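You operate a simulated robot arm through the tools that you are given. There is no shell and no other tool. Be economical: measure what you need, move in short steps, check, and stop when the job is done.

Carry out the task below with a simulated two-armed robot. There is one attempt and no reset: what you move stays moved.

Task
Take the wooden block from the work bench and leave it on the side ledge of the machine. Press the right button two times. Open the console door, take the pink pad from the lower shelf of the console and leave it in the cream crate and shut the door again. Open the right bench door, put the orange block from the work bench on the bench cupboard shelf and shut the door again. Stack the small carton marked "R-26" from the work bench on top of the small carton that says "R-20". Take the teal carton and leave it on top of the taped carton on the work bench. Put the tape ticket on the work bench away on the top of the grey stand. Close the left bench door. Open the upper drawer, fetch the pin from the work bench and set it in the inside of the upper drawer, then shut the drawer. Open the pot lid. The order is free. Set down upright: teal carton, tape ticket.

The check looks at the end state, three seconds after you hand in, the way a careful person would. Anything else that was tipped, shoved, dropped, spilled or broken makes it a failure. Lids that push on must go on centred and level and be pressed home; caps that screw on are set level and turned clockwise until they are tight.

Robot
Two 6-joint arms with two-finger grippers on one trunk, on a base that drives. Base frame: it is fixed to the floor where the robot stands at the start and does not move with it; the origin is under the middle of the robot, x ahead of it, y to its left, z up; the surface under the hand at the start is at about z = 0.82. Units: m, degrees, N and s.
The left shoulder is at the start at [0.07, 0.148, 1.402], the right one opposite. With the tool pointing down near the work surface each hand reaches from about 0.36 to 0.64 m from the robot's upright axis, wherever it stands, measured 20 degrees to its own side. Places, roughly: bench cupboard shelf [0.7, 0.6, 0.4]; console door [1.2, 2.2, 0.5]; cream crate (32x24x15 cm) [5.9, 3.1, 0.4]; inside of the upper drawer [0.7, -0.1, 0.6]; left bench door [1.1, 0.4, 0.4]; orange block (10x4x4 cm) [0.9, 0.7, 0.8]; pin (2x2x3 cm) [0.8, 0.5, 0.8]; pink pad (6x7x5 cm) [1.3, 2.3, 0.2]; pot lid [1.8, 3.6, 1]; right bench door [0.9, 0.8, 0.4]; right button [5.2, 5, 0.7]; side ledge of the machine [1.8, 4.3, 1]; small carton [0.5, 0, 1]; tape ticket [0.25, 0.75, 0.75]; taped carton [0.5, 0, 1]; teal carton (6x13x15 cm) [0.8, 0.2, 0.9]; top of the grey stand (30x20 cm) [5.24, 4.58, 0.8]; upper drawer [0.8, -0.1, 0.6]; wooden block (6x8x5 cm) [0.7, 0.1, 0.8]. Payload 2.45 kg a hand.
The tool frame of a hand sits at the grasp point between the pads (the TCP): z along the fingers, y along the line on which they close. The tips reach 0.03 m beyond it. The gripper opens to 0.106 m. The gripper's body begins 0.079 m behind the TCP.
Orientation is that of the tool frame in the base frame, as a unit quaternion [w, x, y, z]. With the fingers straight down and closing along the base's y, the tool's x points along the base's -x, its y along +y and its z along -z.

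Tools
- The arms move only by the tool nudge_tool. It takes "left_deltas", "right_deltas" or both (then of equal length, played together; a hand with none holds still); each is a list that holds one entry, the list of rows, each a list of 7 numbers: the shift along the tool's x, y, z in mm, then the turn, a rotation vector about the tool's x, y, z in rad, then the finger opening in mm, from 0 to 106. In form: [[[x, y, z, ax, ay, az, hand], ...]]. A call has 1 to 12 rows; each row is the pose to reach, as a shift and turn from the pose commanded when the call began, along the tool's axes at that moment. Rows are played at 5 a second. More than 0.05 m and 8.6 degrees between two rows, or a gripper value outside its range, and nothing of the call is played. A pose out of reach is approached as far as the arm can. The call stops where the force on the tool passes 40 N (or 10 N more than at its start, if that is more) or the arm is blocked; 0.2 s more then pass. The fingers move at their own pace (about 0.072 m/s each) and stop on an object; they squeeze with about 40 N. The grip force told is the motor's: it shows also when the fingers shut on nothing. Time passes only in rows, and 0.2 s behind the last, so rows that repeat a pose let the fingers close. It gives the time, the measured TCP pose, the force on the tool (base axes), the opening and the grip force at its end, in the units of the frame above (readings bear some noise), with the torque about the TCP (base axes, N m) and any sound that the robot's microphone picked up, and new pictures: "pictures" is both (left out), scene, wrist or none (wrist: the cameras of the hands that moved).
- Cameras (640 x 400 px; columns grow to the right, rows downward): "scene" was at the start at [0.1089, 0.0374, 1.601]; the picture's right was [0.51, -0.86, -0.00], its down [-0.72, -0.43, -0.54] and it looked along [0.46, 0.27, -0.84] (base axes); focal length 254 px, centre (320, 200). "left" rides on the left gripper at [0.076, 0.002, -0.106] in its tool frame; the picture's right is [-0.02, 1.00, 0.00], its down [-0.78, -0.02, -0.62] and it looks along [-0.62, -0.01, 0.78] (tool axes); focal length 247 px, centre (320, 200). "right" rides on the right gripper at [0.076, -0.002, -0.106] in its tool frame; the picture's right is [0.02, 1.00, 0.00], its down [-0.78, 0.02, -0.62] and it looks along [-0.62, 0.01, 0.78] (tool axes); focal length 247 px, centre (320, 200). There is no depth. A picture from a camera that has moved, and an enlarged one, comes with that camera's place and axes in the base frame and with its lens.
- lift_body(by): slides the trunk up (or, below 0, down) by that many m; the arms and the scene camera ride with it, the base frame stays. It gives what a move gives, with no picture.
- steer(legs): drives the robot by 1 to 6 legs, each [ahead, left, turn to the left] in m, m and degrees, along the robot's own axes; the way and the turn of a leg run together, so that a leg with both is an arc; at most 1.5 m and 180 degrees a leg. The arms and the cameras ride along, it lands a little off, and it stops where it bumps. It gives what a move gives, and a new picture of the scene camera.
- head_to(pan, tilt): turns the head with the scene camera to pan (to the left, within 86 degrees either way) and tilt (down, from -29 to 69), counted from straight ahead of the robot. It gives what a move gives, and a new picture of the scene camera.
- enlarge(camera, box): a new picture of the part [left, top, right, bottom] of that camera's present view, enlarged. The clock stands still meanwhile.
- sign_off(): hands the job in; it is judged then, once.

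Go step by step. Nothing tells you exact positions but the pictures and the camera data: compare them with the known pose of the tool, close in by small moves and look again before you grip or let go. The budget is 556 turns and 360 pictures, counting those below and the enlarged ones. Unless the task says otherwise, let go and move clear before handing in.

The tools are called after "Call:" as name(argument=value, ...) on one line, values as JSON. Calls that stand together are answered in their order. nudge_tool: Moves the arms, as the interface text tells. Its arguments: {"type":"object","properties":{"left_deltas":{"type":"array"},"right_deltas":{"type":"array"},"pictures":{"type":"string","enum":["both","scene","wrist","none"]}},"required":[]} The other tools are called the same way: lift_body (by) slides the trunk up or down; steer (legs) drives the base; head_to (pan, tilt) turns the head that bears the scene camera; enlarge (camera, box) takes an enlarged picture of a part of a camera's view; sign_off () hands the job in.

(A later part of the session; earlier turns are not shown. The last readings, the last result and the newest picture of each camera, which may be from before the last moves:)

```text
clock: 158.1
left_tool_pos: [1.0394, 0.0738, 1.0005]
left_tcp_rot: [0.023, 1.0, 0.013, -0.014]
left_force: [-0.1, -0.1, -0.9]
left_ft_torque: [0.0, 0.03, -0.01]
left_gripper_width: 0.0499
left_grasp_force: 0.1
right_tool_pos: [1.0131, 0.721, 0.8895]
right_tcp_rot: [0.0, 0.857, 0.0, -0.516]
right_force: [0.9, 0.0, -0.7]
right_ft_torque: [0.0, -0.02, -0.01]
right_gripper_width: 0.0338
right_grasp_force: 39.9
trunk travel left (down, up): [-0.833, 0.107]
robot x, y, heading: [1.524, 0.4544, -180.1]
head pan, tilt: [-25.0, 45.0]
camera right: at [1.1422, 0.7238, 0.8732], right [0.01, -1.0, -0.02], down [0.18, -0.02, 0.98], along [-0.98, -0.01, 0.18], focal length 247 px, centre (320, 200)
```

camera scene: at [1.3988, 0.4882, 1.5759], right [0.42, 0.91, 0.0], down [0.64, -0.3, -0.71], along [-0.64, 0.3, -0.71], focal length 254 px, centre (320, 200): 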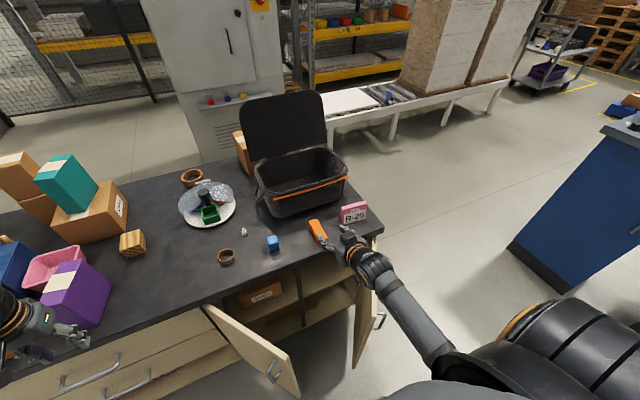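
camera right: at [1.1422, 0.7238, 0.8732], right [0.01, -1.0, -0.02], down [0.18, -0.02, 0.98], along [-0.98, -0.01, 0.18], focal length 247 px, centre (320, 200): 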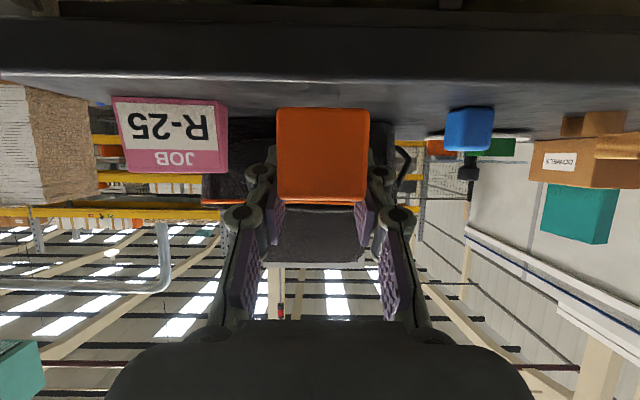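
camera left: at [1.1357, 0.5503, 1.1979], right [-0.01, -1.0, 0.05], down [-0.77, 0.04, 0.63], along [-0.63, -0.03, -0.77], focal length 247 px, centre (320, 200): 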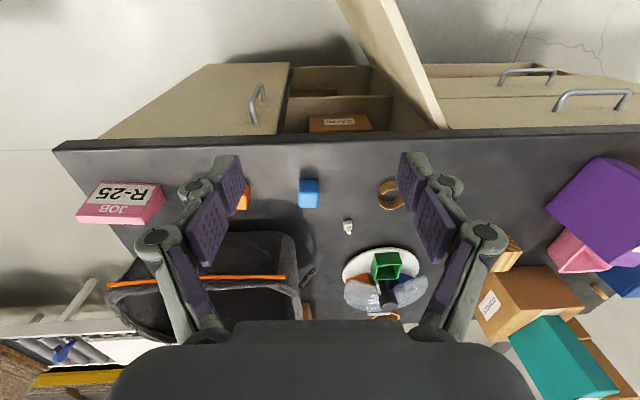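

Block is in hand, level. Back out a little more and lower the trunk to look at the shelf.

Call:
nudge_tool(right_deltas=[[[12, 0, -22, 0, 0, 0, 25], [26, 0, -48, 0, 0, 0, 25]]], pictures="none")

Call:
lift_body(by=-0.3)

Call:
head_to(pan=-20, tilt=50)

Call:
enlarge(camera="right", box=[0, 0, 640, 400])

```text
clock: 158.7
left_tool_pos: [1.0391, 0.0735, 0.9996]
left_tcp_rot: [0.023, 1.0, 0.013, -0.013]
left_force: [0.4, -0.5, -0.1]
left_ft_torque: [-0.01, 0.06, 0.01]
left_gripper_width: 0.05
left_grasp_force: 0.1
right_tool_pos: [1.0673, 0.7201, 0.8876]
right_tcp_rot: [0.0, 0.857, -0.001, -0.516]
right_force: [-0.1, 0.8, 0.7]
right_ft_torque: [0.0, -0.02, 0.03]
right_gripper_width: 0.0335
right_grasp_force: 39.3
trunk travel left (down, up): [-0.833, 0.107]
robot x, y, heading: [1.5228, 0.4537, -180.0]
head pan, tilt: [-25.0, 45.0]
```

```text
clock: 161.7
left_tool_pos: [1.0376, 0.074, 0.6982]
left_tcp_rot: [0.022, 1.0, 0.013, -0.012]
left_force: [-0.7, 0.3, 0.2]
left_ft_torque: [0.0, -0.03, 0.05]
left_gripper_width: 0.0503
left_grasp_force: 0.2
right_tool_pos: [1.0656, 0.7215, 0.5864]
right_tcp_rot: [-0.001, 0.857, -0.002, -0.516]
right_force: [0.4, 0.4, -1.5]
right_ft_torque: [0.0, -0.01, 0.0]
right_gripper_width: 0.0337
right_grasp_force: 39.9
trunk travel left (down, up): [-0.533, 0.407]
robot x, y, heading: [1.5246, 0.4545, -179.7]
head pan, tilt: [-25.0, 45.0]
```

```text
clock: 162.4
left_tool_pos: [1.0381, 0.0737, 0.6983]
left_tcp_rot: [0.023, 1.0, 0.013, -0.012]
left_force: [0.0, 0.5, 0.0]
left_ft_torque: [-0.01, 0.03, 0.02]
left_gripper_width: 0.0502
left_grasp_force: 0.0
right_tool_pos: [1.0655, 0.7212, 0.5873]
right_tcp_rot: [0.0, 0.857, -0.001, -0.515]
right_force: [0.4, -0.7, -0.7]
right_ft_torque: [0.01, -0.03, 0.0]
right_gripper_width: 0.034
right_grasp_force: 40.5
trunk travel left (down, up): [-0.533, 0.407]
robot x, y, heading: [1.5229, 0.4516, -179.8]
head pan, tilt: [-20.0, 50.0]
camera scene: at [1.4011, 0.4812, 1.2691], right [0.34, 0.94, 0.0], down [0.72, -0.26, -0.64], along [-0.6, 0.22, -0.77], focal length 254 px, centre (320, 200)
```

scene: 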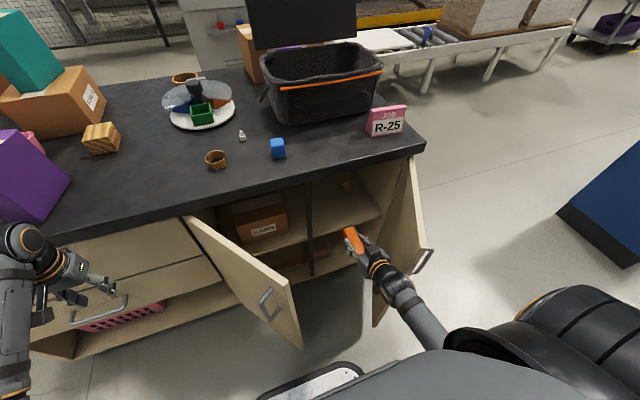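

```text
1.00 times, centred on (320, 200) of right (not enlarged: the box is as wide or as high as the picture)
camera zoom: at [1.1957, 0.723, 0.5708], right [0.01, -1.0, -0.02], down [0.18, -0.02, 0.98], along [-0.98, -0.01, 0.18], focal length 247 px, centre (320, 200)
```

zoom: 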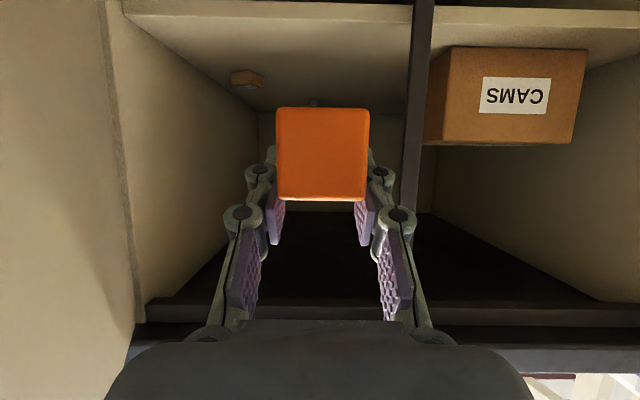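

Shelf surface ≈ z 0.43, free space in front of me between centre post (y≈0.62) and side (0.93). I lower to just above and slide the block in.

Call:
lift_body(by=-0.095)

Call:
nudge_tool(right_deltas=[[[-16, 0, 31, 0, 0, 0, 25], [-33, 0, 62, 0, 0, 0, 25], [-49, 0, 92, 0, 0, 0, 25], [-66, 0, 124, 0, 0, 0, 25], [-82, 0, 154, 0, 0, 0, 25], [-94, 0, 177, 0, 0, 0, 25]]])

```text
clock: 163.7
left_tool_pos: [1.0383, 0.0736, 0.6045]
left_tcp_rot: [0.023, 1.0, 0.013, -0.013]
left_force: [0.7, -0.2, 0.0]
left_ft_torque: [0.01, -0.03, 0.04]
left_gripper_width: 0.05
left_grasp_force: 0.1
right_tool_pos: [1.0654, 0.7217, 0.4918]
right_tcp_rot: [0.0, 0.857, -0.001, -0.516]
right_force: [0.6, -0.2, 0.0]
right_ft_torque: [0.03, -0.01, 0.01]
right_gripper_width: 0.0335
right_grasp_force: 39.9
trunk travel left (down, up): [-0.438, 0.502]
robot x, y, heading: [1.5224, 0.452, -179.9]
head pan, tilt: [-20.0, 50.0]
```

```text
clock: 165.1
left_tool_pos: [1.037, 0.0737, 0.6033]
left_tcp_rot: [0.023, 1.0, 0.013, -0.012]
left_force: [0.1, 0.2, 0.2]
left_ft_torque: [-0.01, 0.0, -0.02]
left_gripper_width: 0.0499
left_grasp_force: 0.0
right_tool_pos: [0.8629, 0.7216, 0.4893]
right_tcp_rot: [-0.001, 0.857, -0.001, -0.515]
right_force: [-0.2, 0.2, 0.0]
right_ft_torque: [0.0, -0.01, 0.0]
right_gripper_width: 0.0338
right_grasp_force: 39.5
trunk travel left (down, up): [-0.438, 0.502]
robot x, y, heading: [1.5278, 0.4507, -179.8]
head pan, tilt: [-20.0, 50.0]
camera scene: at [1.4006, 0.4811, 1.174], right [0.34, 0.94, 0.0], down [0.72, -0.26, -0.64], along [-0.6, 0.22, -0.77], focal length 254 px, centre (320, 200)
camera right: at [0.9933, 0.7242, 0.4741], right [0.01, -1.0, -0.02], down [0.18, -0.02, 0.98], along [-0.98, -0.01, 0.18], focal length 247 px, centre (320, 200)
```

scene: 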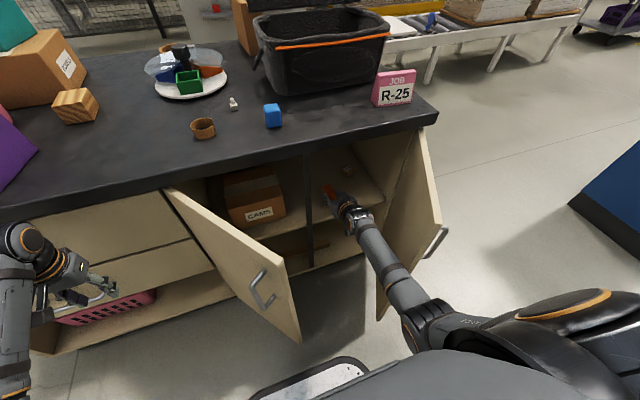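
right: 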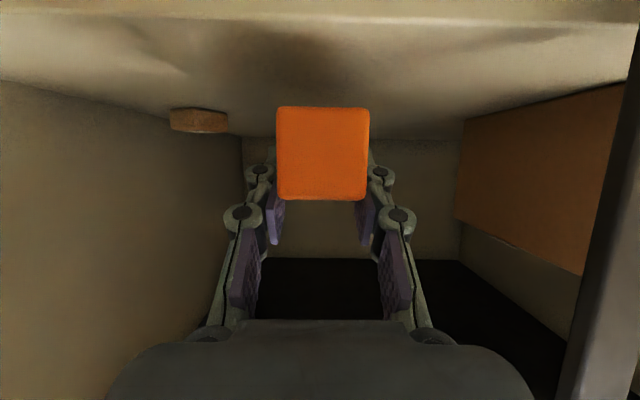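

Call:
nudge_tool(right_deltas=[[[5, 0, 3, 0, 0, 0, 25], [9, 0, 5, 0, 0, 0, 25], [13, 0, 7, 0, 0, 0, 25], [16, 0, 8, 0, 0, 0, 25]]], pictures="none")

```text
clock: 166.1
left_tool_pos: [1.036, 0.073, 0.6038]
left_tcp_rot: [0.023, 1.0, 0.012, -0.012]
left_force: [-0.3, 0.6, 0.1]
left_ft_torque: [0.01, -0.02, 0.01]
left_gripper_width: 0.0504
left_grasp_force: 0.1
right_tool_pos: [0.8657, 0.7206, 0.473]
right_tcp_rot: [0.0, 0.857, -0.001, -0.515]
right_force: [0.0, 0.0, -0.6]
right_ft_torque: [-0.01, 0.02, 0.02]
right_gripper_width: 0.0337
right_grasp_force: 39.8
trunk travel left (down, up): [-0.438, 0.502]
robot x, y, heading: [1.5276, 0.4503, -179.9]
head pan, tilt: [-20.0, 50.0]
```

Call:
nudge_tool(right_deltas=[[[3, 0, 1.5, 0, 0, 0, 25], [5, 0, 2.5, 0, 0, 0, 25], [7, 0, 4, 0, 0, 0, 25], [9, 0, 5, 0, 0, 0, 25], [11, 0, 6, 0, 0, 0, 25]]], pictures="wrist")

```text
clock: 167.3
left_tool_pos: [1.0383, 0.074, 0.6034]
left_tcp_rot: [0.023, 1.0, 0.012, -0.013]
left_force: [0.3, -0.2, 0.6]
left_ft_torque: [0.0, 0.0, 0.02]
left_gripper_width: 0.0498
left_grasp_force: 0.0
right_tool_pos: [0.866, 0.7203, 0.463]
right_tcp_rot: [-0.001, 0.856, -0.001, -0.517]
right_force: [0.3, 0.8, 5.7]
right_ft_torque: [-0.08, -0.22, 0.05]
right_gripper_width: 0.0335
right_grasp_force: 39.9
trunk travel left (down, up): [-0.438, 0.502]
robot x, y, heading: [1.5233, 0.4534, -179.6]
head pan, tilt: [-20.0, 50.0]
camera right: at [0.9954, 0.7232, 0.4465], right [0.01, -1.0, -0.02], down [0.18, -0.02, 0.98], along [-0.98, -0.01, 0.18], focal length 247 px, centre (320, 200)
```

right: 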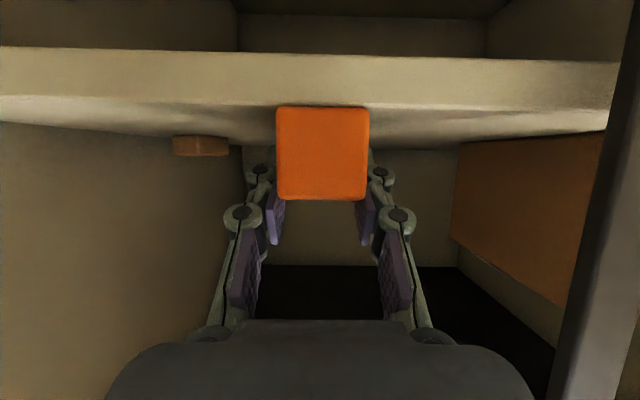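

It's touching the shelf but the block's near end is right at the shelf edge; I raise slightly and push further in.

Call:
nudge_tool(right_deltas=[[[-7, 0, -4, 0, 0, 0, 25], [-16, 0, 15, 0, 0, 0, 25], [-26, 0, 33, 0, 0, 0, 25], [-34, 0, 48, 0, 0, 0, 25], [-34, 0, 48, 0, 0, 0, 25]]], pictures="none")

```text
clock: 168.5
left_tool_pos: [1.0374, 0.0734, 0.6052]
left_tcp_rot: [0.022, 1.0, 0.012, -0.012]
left_force: [-0.3, -0.1, 0.4]
left_ft_torque: [0.02, -0.02, -0.01]
left_gripper_width: 0.0498
left_grasp_force: 0.1
right_tool_pos: [0.8073, 0.7204, 0.4716]
right_tcp_rot: [-0.001, 0.857, -0.001, -0.515]
right_force: [0.1, 0.4, -0.4]
right_ft_torque: [-0.01, -0.01, -0.01]
right_gripper_width: 0.0334
right_grasp_force: 40.1
trunk travel left (down, up): [-0.438, 0.502]
robot x, y, heading: [1.5251, 0.4538, -179.7]
head pan, tilt: [-20.0, 50.0]
```

Now lower to contact and release.

Call:
nudge_tool(right_deltas=[[[4, 0, 2, 0, 0, 0, 25], [7, 0, 3.5, 0, 0, 0, 25], [8, 0, 4, 0, 0, 0, 25], [9, 0, 4.5, 0, 0, 0, 25]]], pictures="none")

Call:
nudge_tool(right_deltas=[[[0, 0, 0, 0, 0, 0, 60], [0, 0, 0, 0, 0, 0, 60], [0, 0, 0, 0, 0, 0, 60]]], pictures="wrist")

```text
clock: 169.5
left_tool_pos: [1.038, 0.0726, 0.6038]
left_tcp_rot: [0.023, 1.0, 0.013, -0.013]
left_force: [-0.1, -1.4, 0.0]
left_ft_torque: [0.01, 0.01, 0.02]
left_gripper_width: 0.0497
left_grasp_force: 0.1
right_tool_pos: [0.8073, 0.7217, 0.4638]
right_tcp_rot: [-0.001, 0.856, -0.001, -0.517]
right_force: [-0.6, 0.0, 11.9]
right_ft_torque: [-0.1, -0.52, -0.02]
right_gripper_width: 0.0337
right_grasp_force: 39.6
trunk travel left (down, up): [-0.438, 0.502]
robot x, y, heading: [1.5264, 0.4519, -179.8]
head pan, tilt: [-20.0, 50.0]
```

```text
clock: 170.3
left_tool_pos: [1.0389, 0.0737, 0.6038]
left_tcp_rot: [0.023, 1.0, 0.012, -0.012]
left_force: [-0.2, -0.4, -0.4]
left_ft_torque: [-0.01, -0.01, -0.04]
left_gripper_width: 0.0503
left_grasp_force: 0.0
right_tool_pos: [0.8082, 0.7208, 0.4589]
right_tcp_rot: [-0.001, 0.857, -0.002, -0.516]
right_force: [-0.6, -0.2, 0.9]
right_ft_torque: [0.0, 0.0, -0.02]
right_gripper_width: 0.06
right_grasp_force: 0.1
trunk travel left (down, up): [-0.438, 0.502]
robot x, y, heading: [1.5252, 0.4539, -179.8]
head pan, tilt: [-20.0, 50.0]
camera right: at [0.9376, 0.7235, 0.4431], right [0.01, -1.0, -0.02], down [0.18, -0.02, 0.98], along [-0.98, -0.01, 0.18], focal length 247 px, centre (320, 200)
```

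right: 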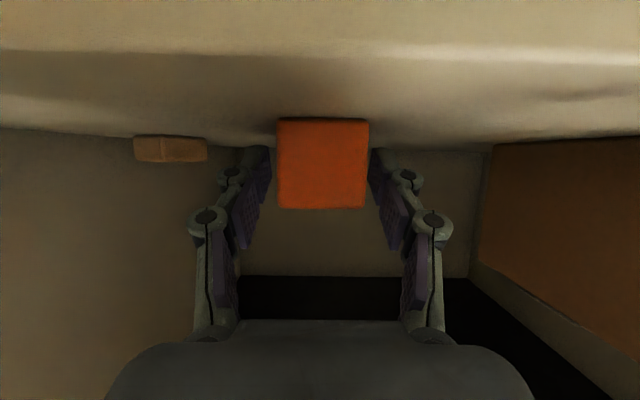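

Call:
nudge_tool(right_deltas=[[[14, 0, -40, 0, 0, 0, 60], [34, 0, -78, 0, 0, 0, 60], [52, 0, -114, 0, 0, 0, 60], [70, 0, -150, 0, 0, 0, 60], [90, 0, -188, 0, 0, 0, 60], [108, 0, -225, 0, 0, 0, 60]]])

```text
clock: 171.7
left_tool_pos: [1.0379, 0.0741, 0.6038]
left_tcp_rot: [0.023, 1.0, 0.013, -0.013]
left_force: [0.4, 0.4, -0.7]
left_ft_torque: [-0.01, -0.04, -0.04]
left_gripper_width: 0.0501
left_grasp_force: 0.2
right_tool_pos: [1.0582, 0.7203, 0.4713]
right_tcp_rot: [0.0, 0.857, -0.001, -0.516]
right_force: [0.6, -0.3, -0.3]
right_ft_torque: [0.03, 0.0, -0.02]
right_gripper_width: 0.0599
right_grasp_force: 0.1
trunk travel left (down, up): [-0.438, 0.502]
robot x, y, heading: [1.5249, 0.452, -180.2]
head pan, tilt: [-20.0, 50.0]
camera scene: at [1.4017, 0.4812, 1.1741], right [0.34, 0.94, 0.0], down [0.72, -0.26, -0.64], along [-0.6, 0.22, -0.77], focal length 254 px, centre (320, 200)
camera right: at [1.188, 0.7223, 0.4552], right [0.01, -1.0, -0.02], down [0.18, -0.02, 0.98], along [-0.98, -0.01, 0.18], focal length 247 px, centre (320, 200)
```

scene: 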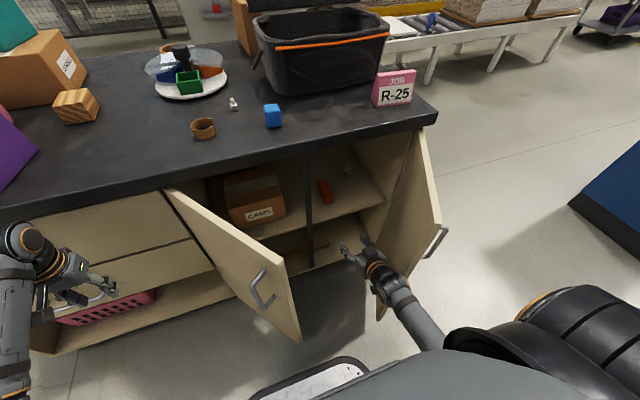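
right: 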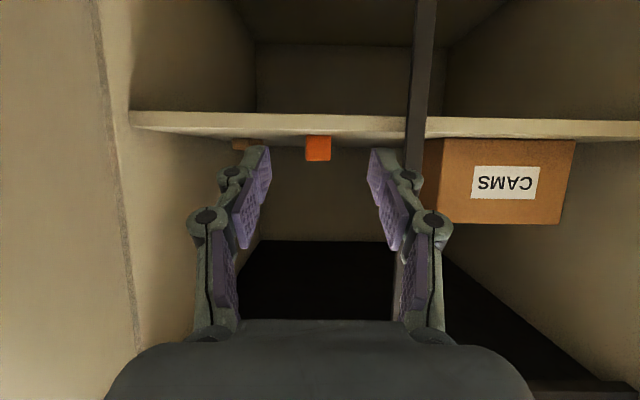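

The orange block is on the shelf. To shut the right door I raise, pass the (closed) right hand over the door to its outer side, then push it shut with base moves.

Call:
nudge_tool(right_deltas=[[[0, 0, 0, 0, 0, 0, 20], [0, 0, 0, 0, 0, 0, 0], [0, 0, 0, 0, 0, 0, 0], [0, 0, 0, 0, 0, 0, 0]]], pictures="none")

Call:
lift_body(by=0.37)

Call:
steer(legs=[[-0.09, 0, 0], [0, -0.26, 0]])

Call:
head_to(pan=-25, tilt=55)

```text
clock: 172.7
left_tool_pos: [1.0372, 0.0737, 0.6045]
left_tcp_rot: [0.024, 1.0, 0.013, -0.012]
left_force: [0.0, -0.2, 0.4]
left_ft_torque: [0.03, 0.0, -0.02]
left_gripper_width: 0.0502
left_grasp_force: 0.0
right_tool_pos: [1.0574, 0.7205, 0.4704]
right_tcp_rot: [0.0, 0.857, -0.001, -0.515]
right_force: [0.1, 0.6, 1.2]
right_ft_torque: [0.03, 0.02, 0.0]
right_gripper_width: 0.0
right_grasp_force: 28.4
trunk travel left (down, up): [-0.438, 0.502]
robot x, y, heading: [1.5234, 0.4559, -179.9]
head pan, tilt: [-20.0, 50.0]
```

```text
clock: 176.3
left_tool_pos: [1.037, 0.0734, 0.9731]
left_tcp_rot: [0.023, 1.0, 0.013, -0.011]
left_force: [-0.7, 0.2, 0.5]
left_ft_torque: [-0.01, 0.0, 0.04]
left_gripper_width: 0.0501
left_grasp_force: 0.2
right_tool_pos: [1.0584, 0.7205, 0.8402]
right_tcp_rot: [-0.001, 0.857, -0.002, -0.515]
right_force: [0.5, 0.3, -0.6]
right_ft_torque: [0.0, -0.01, 0.0]
right_gripper_width: 0.0
right_grasp_force: 28.8
trunk travel left (down, up): [-0.808, 0.132]
robot x, y, heading: [1.5267, 0.455, -179.9]
head pan, tilt: [-20.0, 50.0]
```

```text
clock: 178.8
left_tool_pos: [1.1284, 0.3326, 0.9734]
left_tcp_rot: [0.022, 1.0, 0.015, -0.012]
left_force: [0.1, -1.1, 0.4]
left_ft_torque: [0.01, 0.0, 0.01]
left_gripper_width: 0.05
left_grasp_force: 0.1
right_tool_pos: [1.1475, 0.9789, 0.84]
right_tcp_rot: [0.0, 0.857, 0.001, -0.516]
right_force: [0.1, 0.3, -0.6]
right_ft_torque: [0.0, -0.01, -0.02]
right_gripper_width: 0.0
right_grasp_force: 28.6
trunk travel left (down, up): [-0.808, 0.132]
robot x, y, heading: [1.616, 0.7139, -179.6]
head pan, tilt: [-20.0, 50.0]
camera scene: at [1.49, 0.7398, 1.5441], right [0.34, 0.94, 0.0], down [0.72, -0.26, -0.64], along [-0.6, 0.22, -0.77], focal length 254 px, centre (320, 200)
```

scene: 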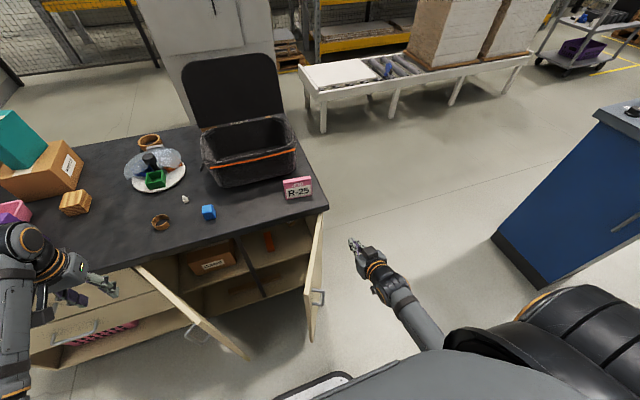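

```text
clock: 179.5
left_tool_pos: [1.1266, 0.333, 0.9743]
left_tcp_rot: [0.023, 1.0, 0.014, -0.013]
left_force: [-0.4, 0.1, 0.3]
left_ft_torque: [-0.05, -0.01, 0.02]
left_gripper_width: 0.0501
left_grasp_force: 0.0
right_tool_pos: [1.1461, 0.9792, 0.8404]
right_tcp_rot: [0.0, 0.857, 0.0, -0.515]
right_force: [0.2, 0.1, 0.2]
right_ft_torque: [-0.03, 0.0, 0.04]
right_gripper_width: 0.0
right_grasp_force: 28.6
trunk travel left (down, up): [-0.808, 0.132]
robot x, y, heading: [1.6169, 0.7143, -179.8]
head pan, tilt: [-25.0, 55.0]
camera scene: at [1.497, 0.7458, 1.5375], right [0.42, 0.91, 0.0], down [0.74, -0.34, -0.57], along [-0.52, 0.24, -0.82], focal length 254 px, centre (320, 200)
```

scene: 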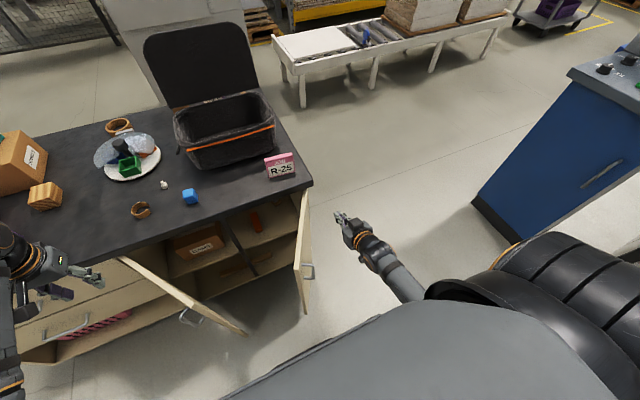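

Call:
lift_body(by=-0.15)

Call:
steer(legs=[[0.02, 0.08, 0], [0.018, 0.049, 0], [0.03, 0.044, 0]])

```text
clock: 181.2
left_tool_pos: [1.1277, 0.3321, 0.8243]
left_tcp_rot: [0.023, 1.0, 0.014, -0.012]
left_force: [0.9, 0.1, 0.1]
left_ft_torque: [0.0, -0.02, -0.01]
left_gripper_width: 0.0501
left_grasp_force: 0.1
right_tool_pos: [1.1466, 0.9795, 0.6919]
right_tcp_rot: [0.0, 0.857, 0.0, -0.515]
right_force: [0.0, 0.1, 0.2]
right_ft_torque: [0.0, -0.02, -0.03]
right_gripper_width: 0.0001
right_grasp_force: 28.4
trunk travel left (down, up): [-0.658, 0.282]
robot x, y, heading: [1.6126, 0.7141, -179.9]
head pan, tilt: [-25.0, 55.0]
```

```text
clock: 183.4
left_tool_pos: [1.0595, 0.1603, 0.8232]
left_tcp_rot: [0.022, 1.0, 0.013, -0.012]
left_force: [0.0, -0.6, -1.0]
left_ft_torque: [0.02, -0.03, 0.01]
left_gripper_width: 0.05
left_grasp_force: 0.0
right_tool_pos: [1.0776, 0.8075, 0.6907]
right_tcp_rot: [-0.001, 0.857, -0.001, -0.515]
right_force: [-0.5, -0.8, 0.7]
right_ft_torque: [0.05, -0.08, -0.03]
right_gripper_width: 0.0
right_grasp_force: 28.6
trunk travel left (down, up): [-0.658, 0.282]
robot x, y, heading: [1.5427, 0.5388, -179.7]
head pan, tilt: [-25.0, 55.0]
camera scene: at [1.429, 0.5717, 1.3875], right [0.42, 0.91, 0.0], down [0.74, -0.34, -0.57], along [-0.52, 0.24, -0.82], focal length 254 px, centre (320, 200)
```

scene: 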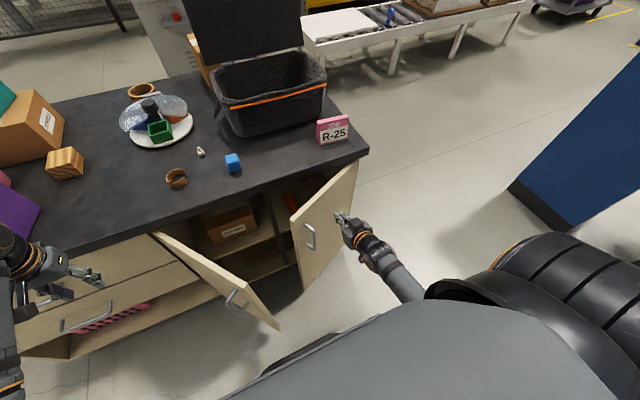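

Call:
nudge_tool(right_deltas=[[[-10, 18, 18, 0, 0, 0, 0], [-20, 36, 37, 0, 0, 0, 0], [-31, 47, 58, 0, 0, 0, 0], [-42, 57, 80, 0, 0, 0, 0], [-50, 60, 94, 0, 0, 0, 0], [-57, 62, 107, 0, 0, 0, 0]]])

```text
clock: 184.7
left_tool_pos: [1.0596, 0.1604, 0.8242]
left_tcp_rot: [0.023, 1.0, 0.012, -0.013]
left_force: [0.9, -0.4, 0.1]
left_ft_torque: [0.01, 0.0, 0.0]
left_gripper_width: 0.05
left_grasp_force: 0.1
right_tool_pos: [0.9684, 0.7456, 0.6899]
right_tcp_rot: [0.0, 0.858, -0.001, -0.514]
right_force: [4.1, -1.1, 2.4]
right_ft_torque: [0.02, 0.08, 0.01]
right_gripper_width: 0.0062
right_grasp_force: 28.9
trunk travel left (down, up): [-0.658, 0.282]
robot x, y, heading: [1.5453, 0.5373, -179.6]
head pan, tilt: [-25.0, 55.0]
stopped in row 6 (right hand): the force on the tool passed its limit at 47 N (the readings are from after the stop); the commanded pose is now the measured one
camera scene: at [1.4306, 0.573, 1.3876], right [0.42, 0.91, 0.0], down [0.74, -0.35, -0.57], along [-0.52, 0.24, -0.82], focal length 254 px, centre (320, 200)
camera right: at [1.0981, 0.749, 0.6737], right [0.01, -1.0, -0.02], down [0.18, -0.02, 0.98], along [-0.98, -0.01, 0.18], focal length 247 px, centre (320, 200)
```

scene: 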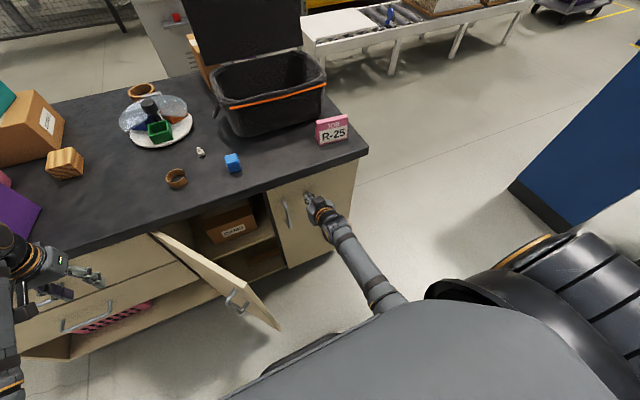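
right: 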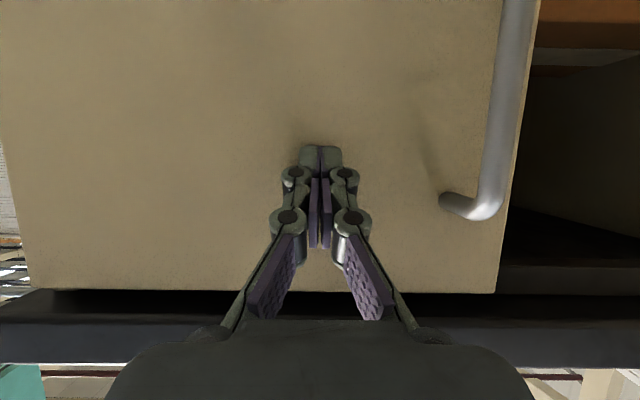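

Call:
enlarge(camera="scene", box=[230, 140, 380, 280])

```text
2.86 times, centred on (305, 210) of scene
camera zoom: at [1.4306, 0.573, 1.3876], right [0.42, 0.91, 0.0], down [0.74, -0.35, -0.57], along [-0.52, 0.24, -0.82], focal length 726 px, centre (363, 171)
```

zoom: 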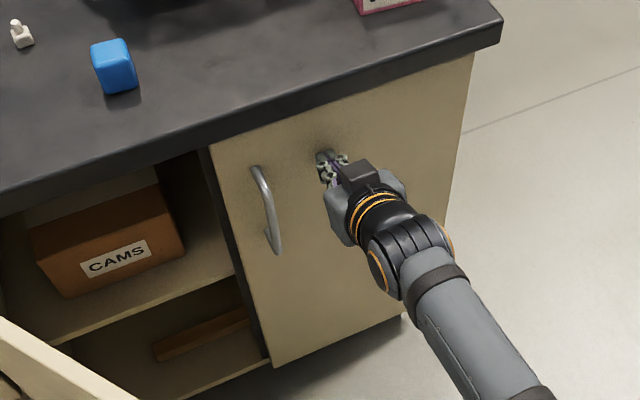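

Right door is shut. Next, bring the right hand to the outer side of the left door and push it closed the same way.

Call:
lift_body(by=0.15)

Call:
steer(legs=[[-0.18, 0, 0], [0, 0.48, 0]])

```text
clock: 185.9
left_tool_pos: [1.058, 0.1621, 0.9311]
left_tcp_rot: [0.022, 1.0, 0.013, -0.012]
left_force: [0.9, 0.0, 0.2]
left_ft_torque: [0.02, 0.0, -0.01]
left_gripper_width: 0.0498
left_grasp_force: 0.1
right_tool_pos: [0.9761, 0.7483, 0.7818]
right_tcp_rot: [-0.001, 0.867, -0.001, -0.498]
right_force: [1.2, 0.0, -4.0]
right_ft_torque: [0.02, 0.31, -0.01]
right_gripper_width: 0.0
right_grasp_force: 28.4
trunk travel left (down, up): [-0.764, 0.176]
robot x, y, heading: [1.5433, 0.5405, -180.0]
head pan, tilt: [-25.0, 55.0]
stopped: the force on the tool passed its limit at 50 N (the readings are from after the stop); the commanded pose is now the measured one
```

```text
clock: 189.9
left_tool_pos: [1.2391, -0.311, 0.931]
left_tcp_rot: [0.023, 1.0, 0.01, -0.011]
left_force: [-0.4, -0.8, 0.0]
left_ft_torque: [0.01, 0.0, -0.01]
left_gripper_width: 0.0501
left_grasp_force: 0.1
right_tool_pos: [1.1582, 0.2737, 0.7827]
right_tcp_rot: [-0.002, 0.866, -0.002, -0.5]
right_force: [0.7, 9.2, 2.1]
right_ft_torque: [0.12, 0.02, -0.15]
right_gripper_width: 0.0
right_grasp_force: 28.7
trunk travel left (down, up): [-0.764, 0.176]
robot x, y, heading: [1.7251, 0.0645, 179.9]
head pan, tilt: [-25.0, 55.0]
camera scene: at [1.6112, 0.0989, 1.4936], right [0.42, 0.91, 0.0], down [0.74, -0.35, -0.57], along [-0.52, 0.24, -0.82], focal length 254 px, centre (320, 200)
```

scene: 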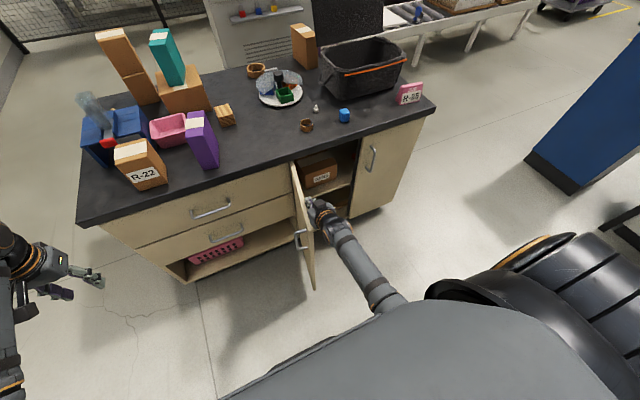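

The hand caught under the bench lip and then swung the left door wider, harmlessly. I move off it, raise, and cross over the door properly, one step at a time.

Call:
steer(legs=[[0, -0.04, 0]])

Call:
lift_body(by=0.13)

```text
clock: 190.7
left_tool_pos: [1.2396, -0.2767, 0.928]
left_tcp_rot: [0.022, 1.0, 0.012, -0.012]
left_force: [-0.7, -0.3, 0.2]
left_ft_torque: [0.02, 0.0, -0.01]
left_gripper_width: 0.0499
left_grasp_force: 0.1
right_tool_pos: [1.1564, 0.3103, 0.7828]
right_tcp_rot: [-0.001, 0.866, 0.001, -0.5]
right_force: [-0.8, 0.3, 0.1]
right_ft_torque: [0.03, 0.01, -0.03]
right_gripper_width: 0.0
right_grasp_force: 29.0
trunk travel left (down, up): [-0.764, 0.176]
robot x, y, heading: [1.731, 0.1029, 179.8]
head pan, tilt: [-25.0, 55.0]
camera scene: at [1.6104, 0.1329, 1.4936], right [0.42, 0.91, 0.0], down [0.74, -0.34, -0.57], along [-0.52, 0.25, -0.82], focal length 254 px, centre (320, 200)
```

scene: 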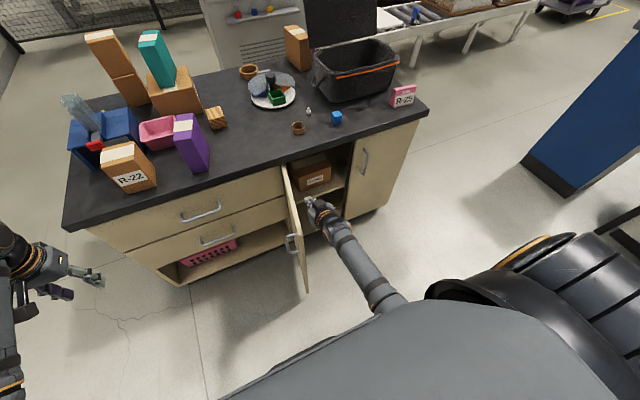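

```text
clock: 192.3
left_tool_pos: [1.2395, -0.2739, 1.0602]
left_tcp_rot: [0.022, 1.0, 0.011, -0.012]
left_force: [0.6, 0.0, 0.9]
left_ft_torque: [-0.02, 0.01, -0.04]
left_gripper_width: 0.0502
left_grasp_force: 0.1
right_tool_pos: [1.1562, 0.3115, 0.9126]
right_tcp_rot: [-0.002, 0.866, -0.002, -0.5]
right_force: [0.6, 0.5, -0.7]
right_ft_torque: [-0.04, -0.02, -0.02]
right_gripper_width: 0.0
right_grasp_force: 28.5
trunk travel left (down, up): [-0.894, 0.046]
robot x, y, heading: [1.7235, 0.1058, 180.0]
head pan, tilt: [-25.0, 55.0]
```

Call:
steer(legs=[[0.02, 0.2, 0]])

Call:
lift_body(by=-0.22)

Call:
head_to(pan=-20, tilt=50)

```text
clock: 193.9
left_tool_pos: [1.2207, -0.472, 1.0612]
left_tcp_rot: [0.024, 1.0, 0.012, -0.011]
left_force: [0.9, -0.2, 0.0]
left_ft_torque: [0.02, 0.04, -0.02]
left_gripper_width: 0.05
left_grasp_force: 0.0
right_tool_pos: [1.1382, 0.1138, 0.9129]
right_tcp_rot: [-0.001, 0.866, -0.002, -0.5]
right_force: [-0.4, 0.0, -0.7]
right_ft_torque: [0.0, -0.01, 0.03]
right_gripper_width: 0.0002
right_grasp_force: 28.5
trunk travel left (down, up): [-0.894, 0.046]
robot x, y, heading: [1.7075, -0.0979, -180.0]
head pan, tilt: [-25.0, 55.0]
camera scene: at [1.5911, -0.0591, 1.6236], right [0.42, 0.91, 0.0], down [0.74, -0.35, -0.57], along [-0.52, 0.24, -0.82], focal length 254 px, centre (320, 200)
```

scene: 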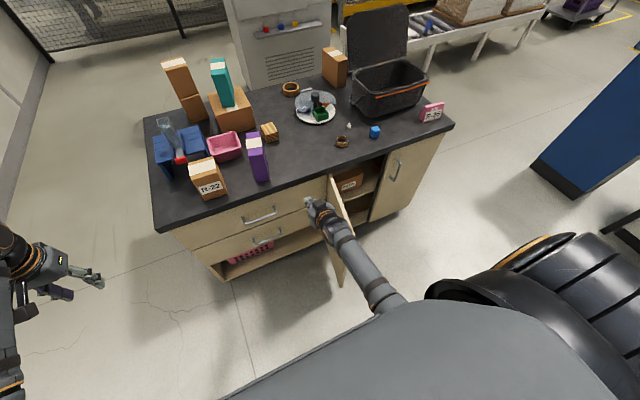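

```text
clock: 196.2
left_tool_pos: [1.2206, -0.4743, 0.8398]
left_tcp_rot: [0.023, 1.0, 0.012, -0.012]
left_force: [0.9, 0.6, -0.5]
left_ft_torque: [0.01, 0.01, 0.01]
left_gripper_width: 0.0503
left_grasp_force: 0.0
right_tool_pos: [1.1381, 0.1118, 0.693]
right_tcp_rot: [-0.001, 0.866, -0.001, -0.5]
right_force: [0.2, -0.7, -0.7]
right_ft_torque: [0.03, 0.02, 0.01]
right_gripper_width: 0.0001
right_grasp_force: 28.3
trunk travel left (down, up): [-0.674, 0.266]
robot x, y, heading: [1.7109, -0.0967, -180.4]
head pan, tilt: [-25.0, 55.0]
```

```text
clock: 196.9
left_tool_pos: [1.2198, -0.4744, 0.8401]
left_tcp_rot: [0.023, 1.0, 0.012, -0.012]
left_force: [0.6, -0.2, 0.0]
left_ft_torque: [0.05, 0.03, 0.01]
left_gripper_width: 0.0498
left_grasp_force: 0.0
right_tool_pos: [1.1365, 0.1123, 0.6916]
right_tcp_rot: [-0.001, 0.866, 0.0, -0.499]
right_force: [0.2, 0.4, -0.7]
right_ft_torque: [0.03, 0.02, -0.03]
right_gripper_width: 0.0
right_grasp_force: 28.4
trunk travel left (down, up): [-0.674, 0.266]
robot x, y, heading: [1.7068, -0.0966, -180.2]
head pan, tilt: [-20.0, 50.0]
camera scene: at [1.5838, -0.0665, 1.4101], right [0.34, 0.94, 0.0], down [0.72, -0.26, -0.64], along [-0.6, 0.22, -0.77], focal length 254 px, centre (320, 200)
```

scene: 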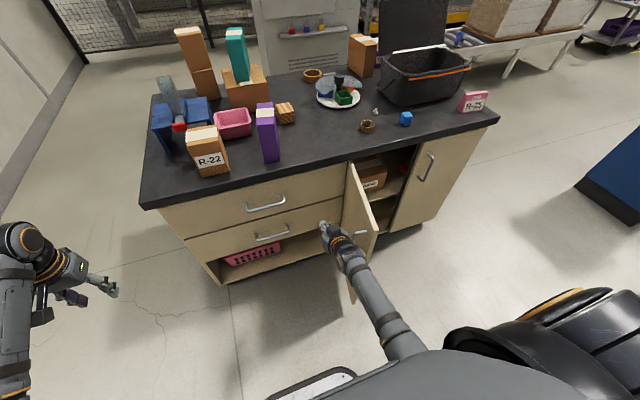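

Call:
steer(legs=[[0.01, -0.14, 0], [0.007, -0.105, 0], [0.035, -0.06, 0]])

```text
clock: 199.6
left_tool_pos: [1.1668, -0.1704, 0.8401]
left_tcp_rot: [0.024, 1.0, 0.013, -0.011]
left_force: [-0.5, 0.1, -0.2]
left_ft_torque: [-0.07, -0.04, 0.01]
left_gripper_width: 0.0498
left_grasp_force: 0.0
right_tool_pos: [1.0836, 0.4136, 0.6928]
right_tcp_rot: [-0.001, 0.866, -0.001, -0.499]
right_force: [0.3, -0.5, -0.7]
right_ft_torque: [-0.01, 0.01, 0.06]
right_gripper_width: 0.0
right_grasp_force: 28.4
trunk travel left (down, up): [-0.674, 0.266]
robot x, y, heading: [1.6577, 0.2084, -179.9]
head pan, tilt: [-20.0, 50.0]
camera scene: at [1.5302, 0.237, 1.41], right [0.34, 0.94, 0.0], down [0.72, -0.26, -0.64], along [-0.6, 0.22, -0.77], focal length 254 px, centre (320, 200)
```

scene: 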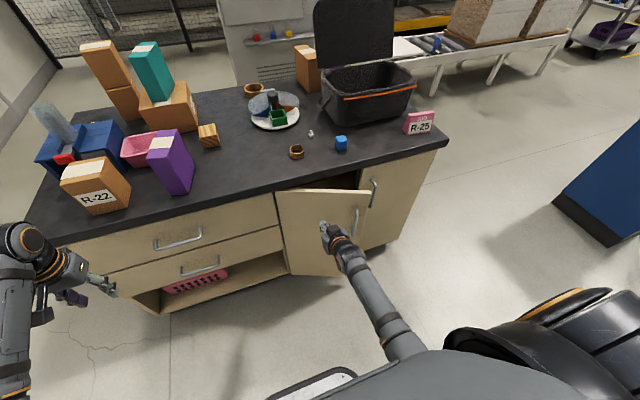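

Call:
steer(legs=[[0.05, -0.05, 0], [0.05, -0.02, 0]])

```text
clock: 201.2
left_tool_pos: [1.0677, -0.1026, 0.8403]
left_tcp_rot: [0.022, 1.0, 0.014, -0.011]
left_force: [-0.8, 0.5, -0.2]
left_ft_torque: [0.01, -0.04, 0.02]
left_gripper_width: 0.05
left_grasp_force: 0.1
right_tool_pos: [0.9829, 0.4831, 0.6922]
right_tcp_rot: [0.0, 0.867, 0.0, -0.499]
right_force: [-0.5, 0.5, 0.0]
right_ft_torque: [-0.02, 0.03, 0.0]
right_gripper_width: 0.0
right_grasp_force: 28.2
trunk travel left (down, up): [-0.674, 0.266]
robot x, y, heading: [1.5545, 0.2749, -179.7]
head pan, tilt: [-20.0, 50.0]
camera scene: at [1.4303, 0.3056, 1.41], right [0.34, 0.94, 0.0], down [0.72, -0.26, -0.64], along [-0.6, 0.22, -0.77], focal length 254 px, centre (320, 200)
```

scene: 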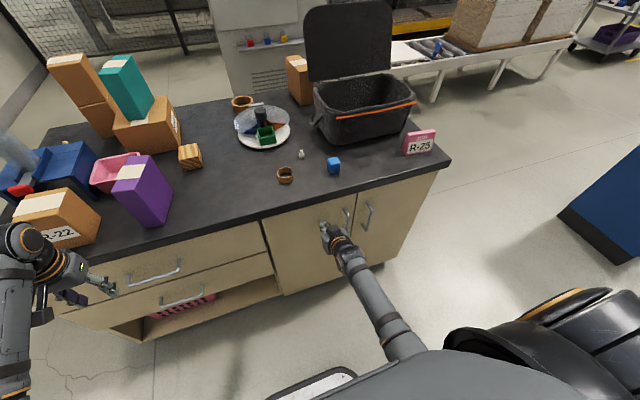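

Call:
nudge_tool(right_deltas=[[[-5, -15, 9, 0, 0, 0, 0], [-10, -30, 17, 0, 0, 0, 0], [-15, -40, 26, 0, 0, 0, 0], [-18, -40, 31, 0, 0, 0, 0], [-21, -40, 36, 0, 0, 0, 0]]])

Call:
enlarge(camera="scene", box=[240, 150, 440, 300])

```text
clock: 201.9
left_tool_pos: [1.0713, -0.1054, 0.8422]
left_tcp_rot: [0.023, 1.0, 0.014, -0.014]
left_force: [0.6, 0.7, 0.3]
left_ft_torque: [-0.03, 0.0, 0.0]
left_gripper_width: 0.0501
left_grasp_force: 0.1
right_tool_pos: [0.967, 0.514, 0.6888]
right_tcp_rot: [0.002, 0.869, 0.0, -0.495]
right_force: [17.9, -5.9, 9.7]
right_ft_torque: [-0.04, 0.23, 0.19]
right_gripper_width: 0.0061
right_grasp_force: 28.6
trunk travel left (down, up): [-0.674, 0.266]
robot x, y, heading: [1.5551, 0.2762, -180.0]
head pan, tilt: [-20.0, 50.0]
stopped in row 3 (right hand): the force on the tool passed its limit at 46 N (the readings are from after the stop); the commanded pose is now the measured one
camera scene: at [1.4363, 0.3037, 1.4108], right [0.34, 0.94, 0.0], down [0.72, -0.26, -0.65], along [-0.61, 0.22, -0.76], focal length 254 px, centre (320, 200)
camera right: at [1.0981, 0.5165, 0.6783], right [0.01, -1.0, -0.01], down [0.13, -0.01, 0.99], along [-0.99, -0.01, 0.13], focal length 247 px, centre (320, 200)
```

scene: 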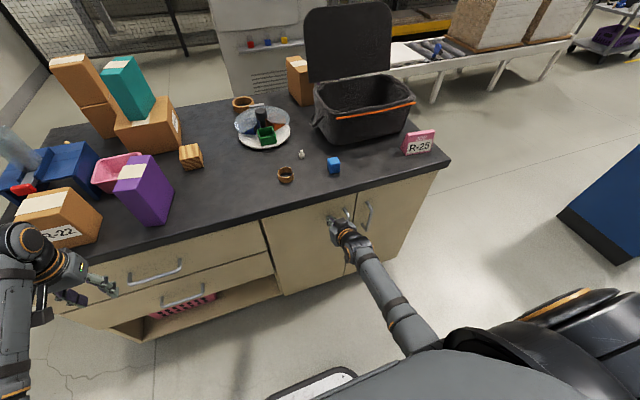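
right: 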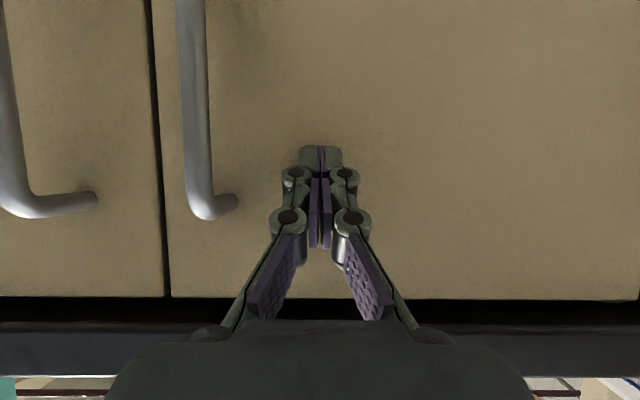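

```text
2.67 times, centred on (340, 225) of scene
camera zoom: at [1.4363, 0.3037, 1.4108], right [0.34, 0.94, 0.0], down [0.72, -0.26, -0.65], along [-0.61, 0.22, -0.76], focal length 678 px, centre (267, 133)
```

zoom: 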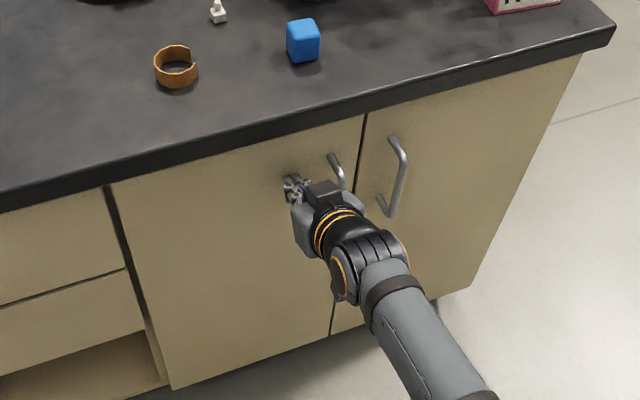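

Both doors are shut flush. Next: pick the pin with the left hand first. I back off, then raise.

Call:
steer(legs=[[-0.12, 0, 0]])

Call:
lift_body(by=0.25)

Call:
steer(legs=[[0, -0.4, 0]])

```text
clock: 203.2
left_tool_pos: [1.1893, -0.1039, 0.8387]
left_tcp_rot: [0.022, 1.0, 0.014, -0.013]
left_force: [0.3, 0.5, 0.5]
left_ft_torque: [-0.03, 0.04, 0.03]
left_gripper_width: 0.0499
left_grasp_force: 0.0
right_tool_pos: [1.0839, 0.5139, 0.6851]
right_tcp_rot: [0.002, 0.87, 0.0, -0.493]
right_force: [-0.4, -0.5, 0.0]
right_ft_torque: [-0.02, -0.01, 0.01]
right_gripper_width: 0.0
right_grasp_force: 28.4
trunk travel left (down, up): [-0.674, 0.266]
robot x, y, heading: [1.6795, 0.2815, -179.9]
head pan, tilt: [-20.0, 50.0]
camera scene: at [1.5522, 0.305, 1.4101], right [0.34, 0.94, 0.0], down [0.72, -0.26, -0.64], along [-0.6, 0.22, -0.77], focal length 254 px, centre (320, 200)
```

scene: 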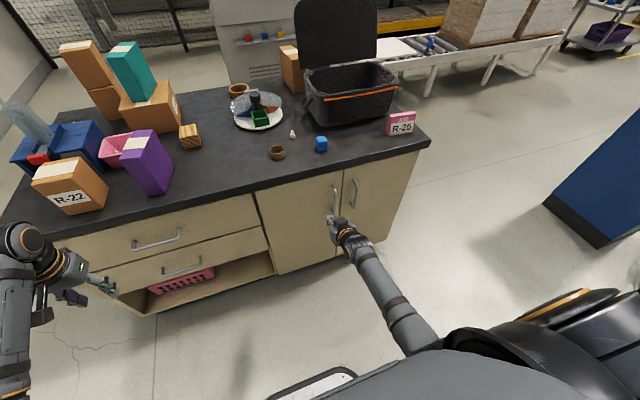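

```text
clock: 205.8
left_tool_pos: [1.191, -0.1042, 1.0908]
left_tcp_rot: [0.023, 1.0, 0.014, -0.012]
left_force: [-0.1, -0.3, -0.1]
left_ft_torque: [-0.04, -0.01, 0.0]
left_gripper_width: 0.05
left_grasp_force: 0.0
right_tool_pos: [1.084, 0.5146, 0.936]
right_tcp_rot: [0.002, 0.87, 0.0, -0.493]
right_force: [0.1, -0.1, 0.3]
right_ft_torque: [-0.03, 0.02, 0.01]
right_gripper_width: 0.0
right_grasp_force: 28.7
trunk travel left (down, up): [-0.924, 0.016]
robot x, y, heading: [1.677, 0.2783, -179.8]
head pan, tilt: [-20.0, 50.0]
```

```text
clock: 208.3
left_tool_pos: [1.1869, 0.3015, 1.089]
left_tcp_rot: [0.022, 1.0, 0.011, -0.012]
left_force: [0.2, -0.8, 0.8]
left_ft_torque: [-0.01, 0.01, 0.02]
left_gripper_width: 0.0497
left_grasp_force: 0.0
right_tool_pos: [1.0864, 0.9228, 0.9368]
right_tcp_rot: [-0.001, 0.87, -0.004, -0.493]
right_force: [-0.1, 0.1, -0.5]
right_ft_torque: [-0.02, 0.0, -0.03]
right_gripper_width: 0.0001
right_grasp_force: 28.9
trunk travel left (down, up): [-0.924, 0.016]
robot x, y, heading: [1.6753, 0.6806, 180.2]
head pan, tilt: [-20.0, 50.0]
camera scene: at [1.5522, 0.7081, 1.6601], right [0.34, 0.94, 0.0], down [0.72, -0.26, -0.64], along [-0.6, 0.22, -0.77], focal length 254 px, centre (320, 200)
```

scene: 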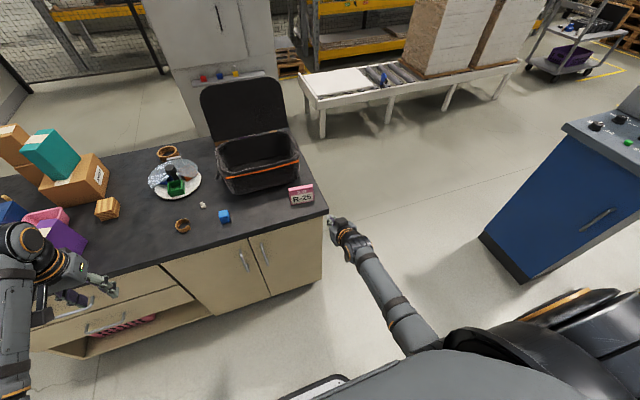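

Call:
steer(legs=[[0.33, -0.1, 0]])

Call:
enlarge(camera="left", box=[0, 0, 640, 400])

```text
clock: 210.5
left_tool_pos: [0.8626, 0.4063, 1.0914]
left_tcp_rot: [0.023, 1.0, 0.009, -0.014]
left_force: [-0.2, 0.0, -0.5]
left_ft_torque: [-0.01, 0.03, 0.02]
left_gripper_width: 0.0499
left_grasp_force: 0.1
right_tool_pos: [0.7656, 1.0248, 0.9385]
right_tcp_rot: [0.0, 0.87, -0.004, -0.494]
right_force: [0.3, 0.4, 0.5]
right_ft_torque: [-0.01, 0.0, 0.01]
right_gripper_width: 0.0
right_grasp_force: 28.2
trunk travel left (down, up): [-0.924, 0.016]
robot x, y, heading: [1.3523, 0.7789, 179.4]
head pan, tilt: [-20.0, 50.0]
camera scene: at [1.2302, 0.8108, 1.6603], right [0.35, 0.94, 0.0], down [0.72, -0.27, -0.64], along [-0.6, 0.22, -0.77], focal length 254 px, centre (320, 200)
```

scene: 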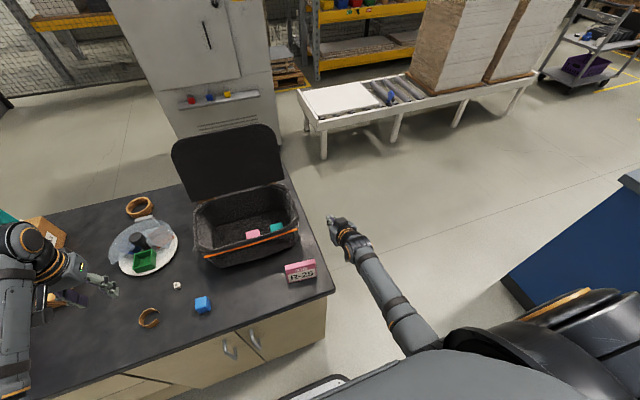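

```text
1.00 times, centred on (320, 200) of left (not enlarged: the box is as wide or as high as the picture)
camera zoom: at [0.942, 0.4102, 1.1951], right [0.0, -1.0, 0.05], down [-0.77, 0.03, 0.64], along [-0.64, -0.03, -0.77], focal length 247 px, centre (320, 200)
```

zoom: 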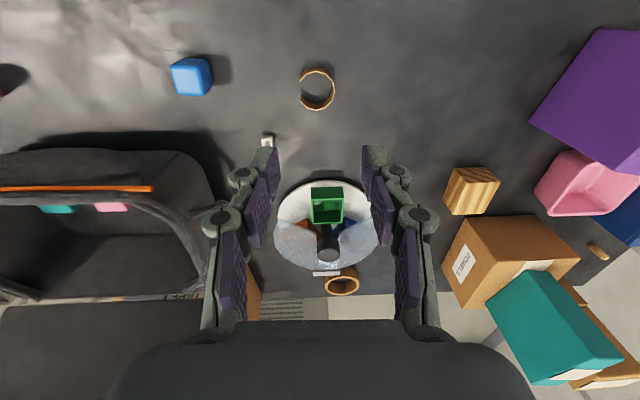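

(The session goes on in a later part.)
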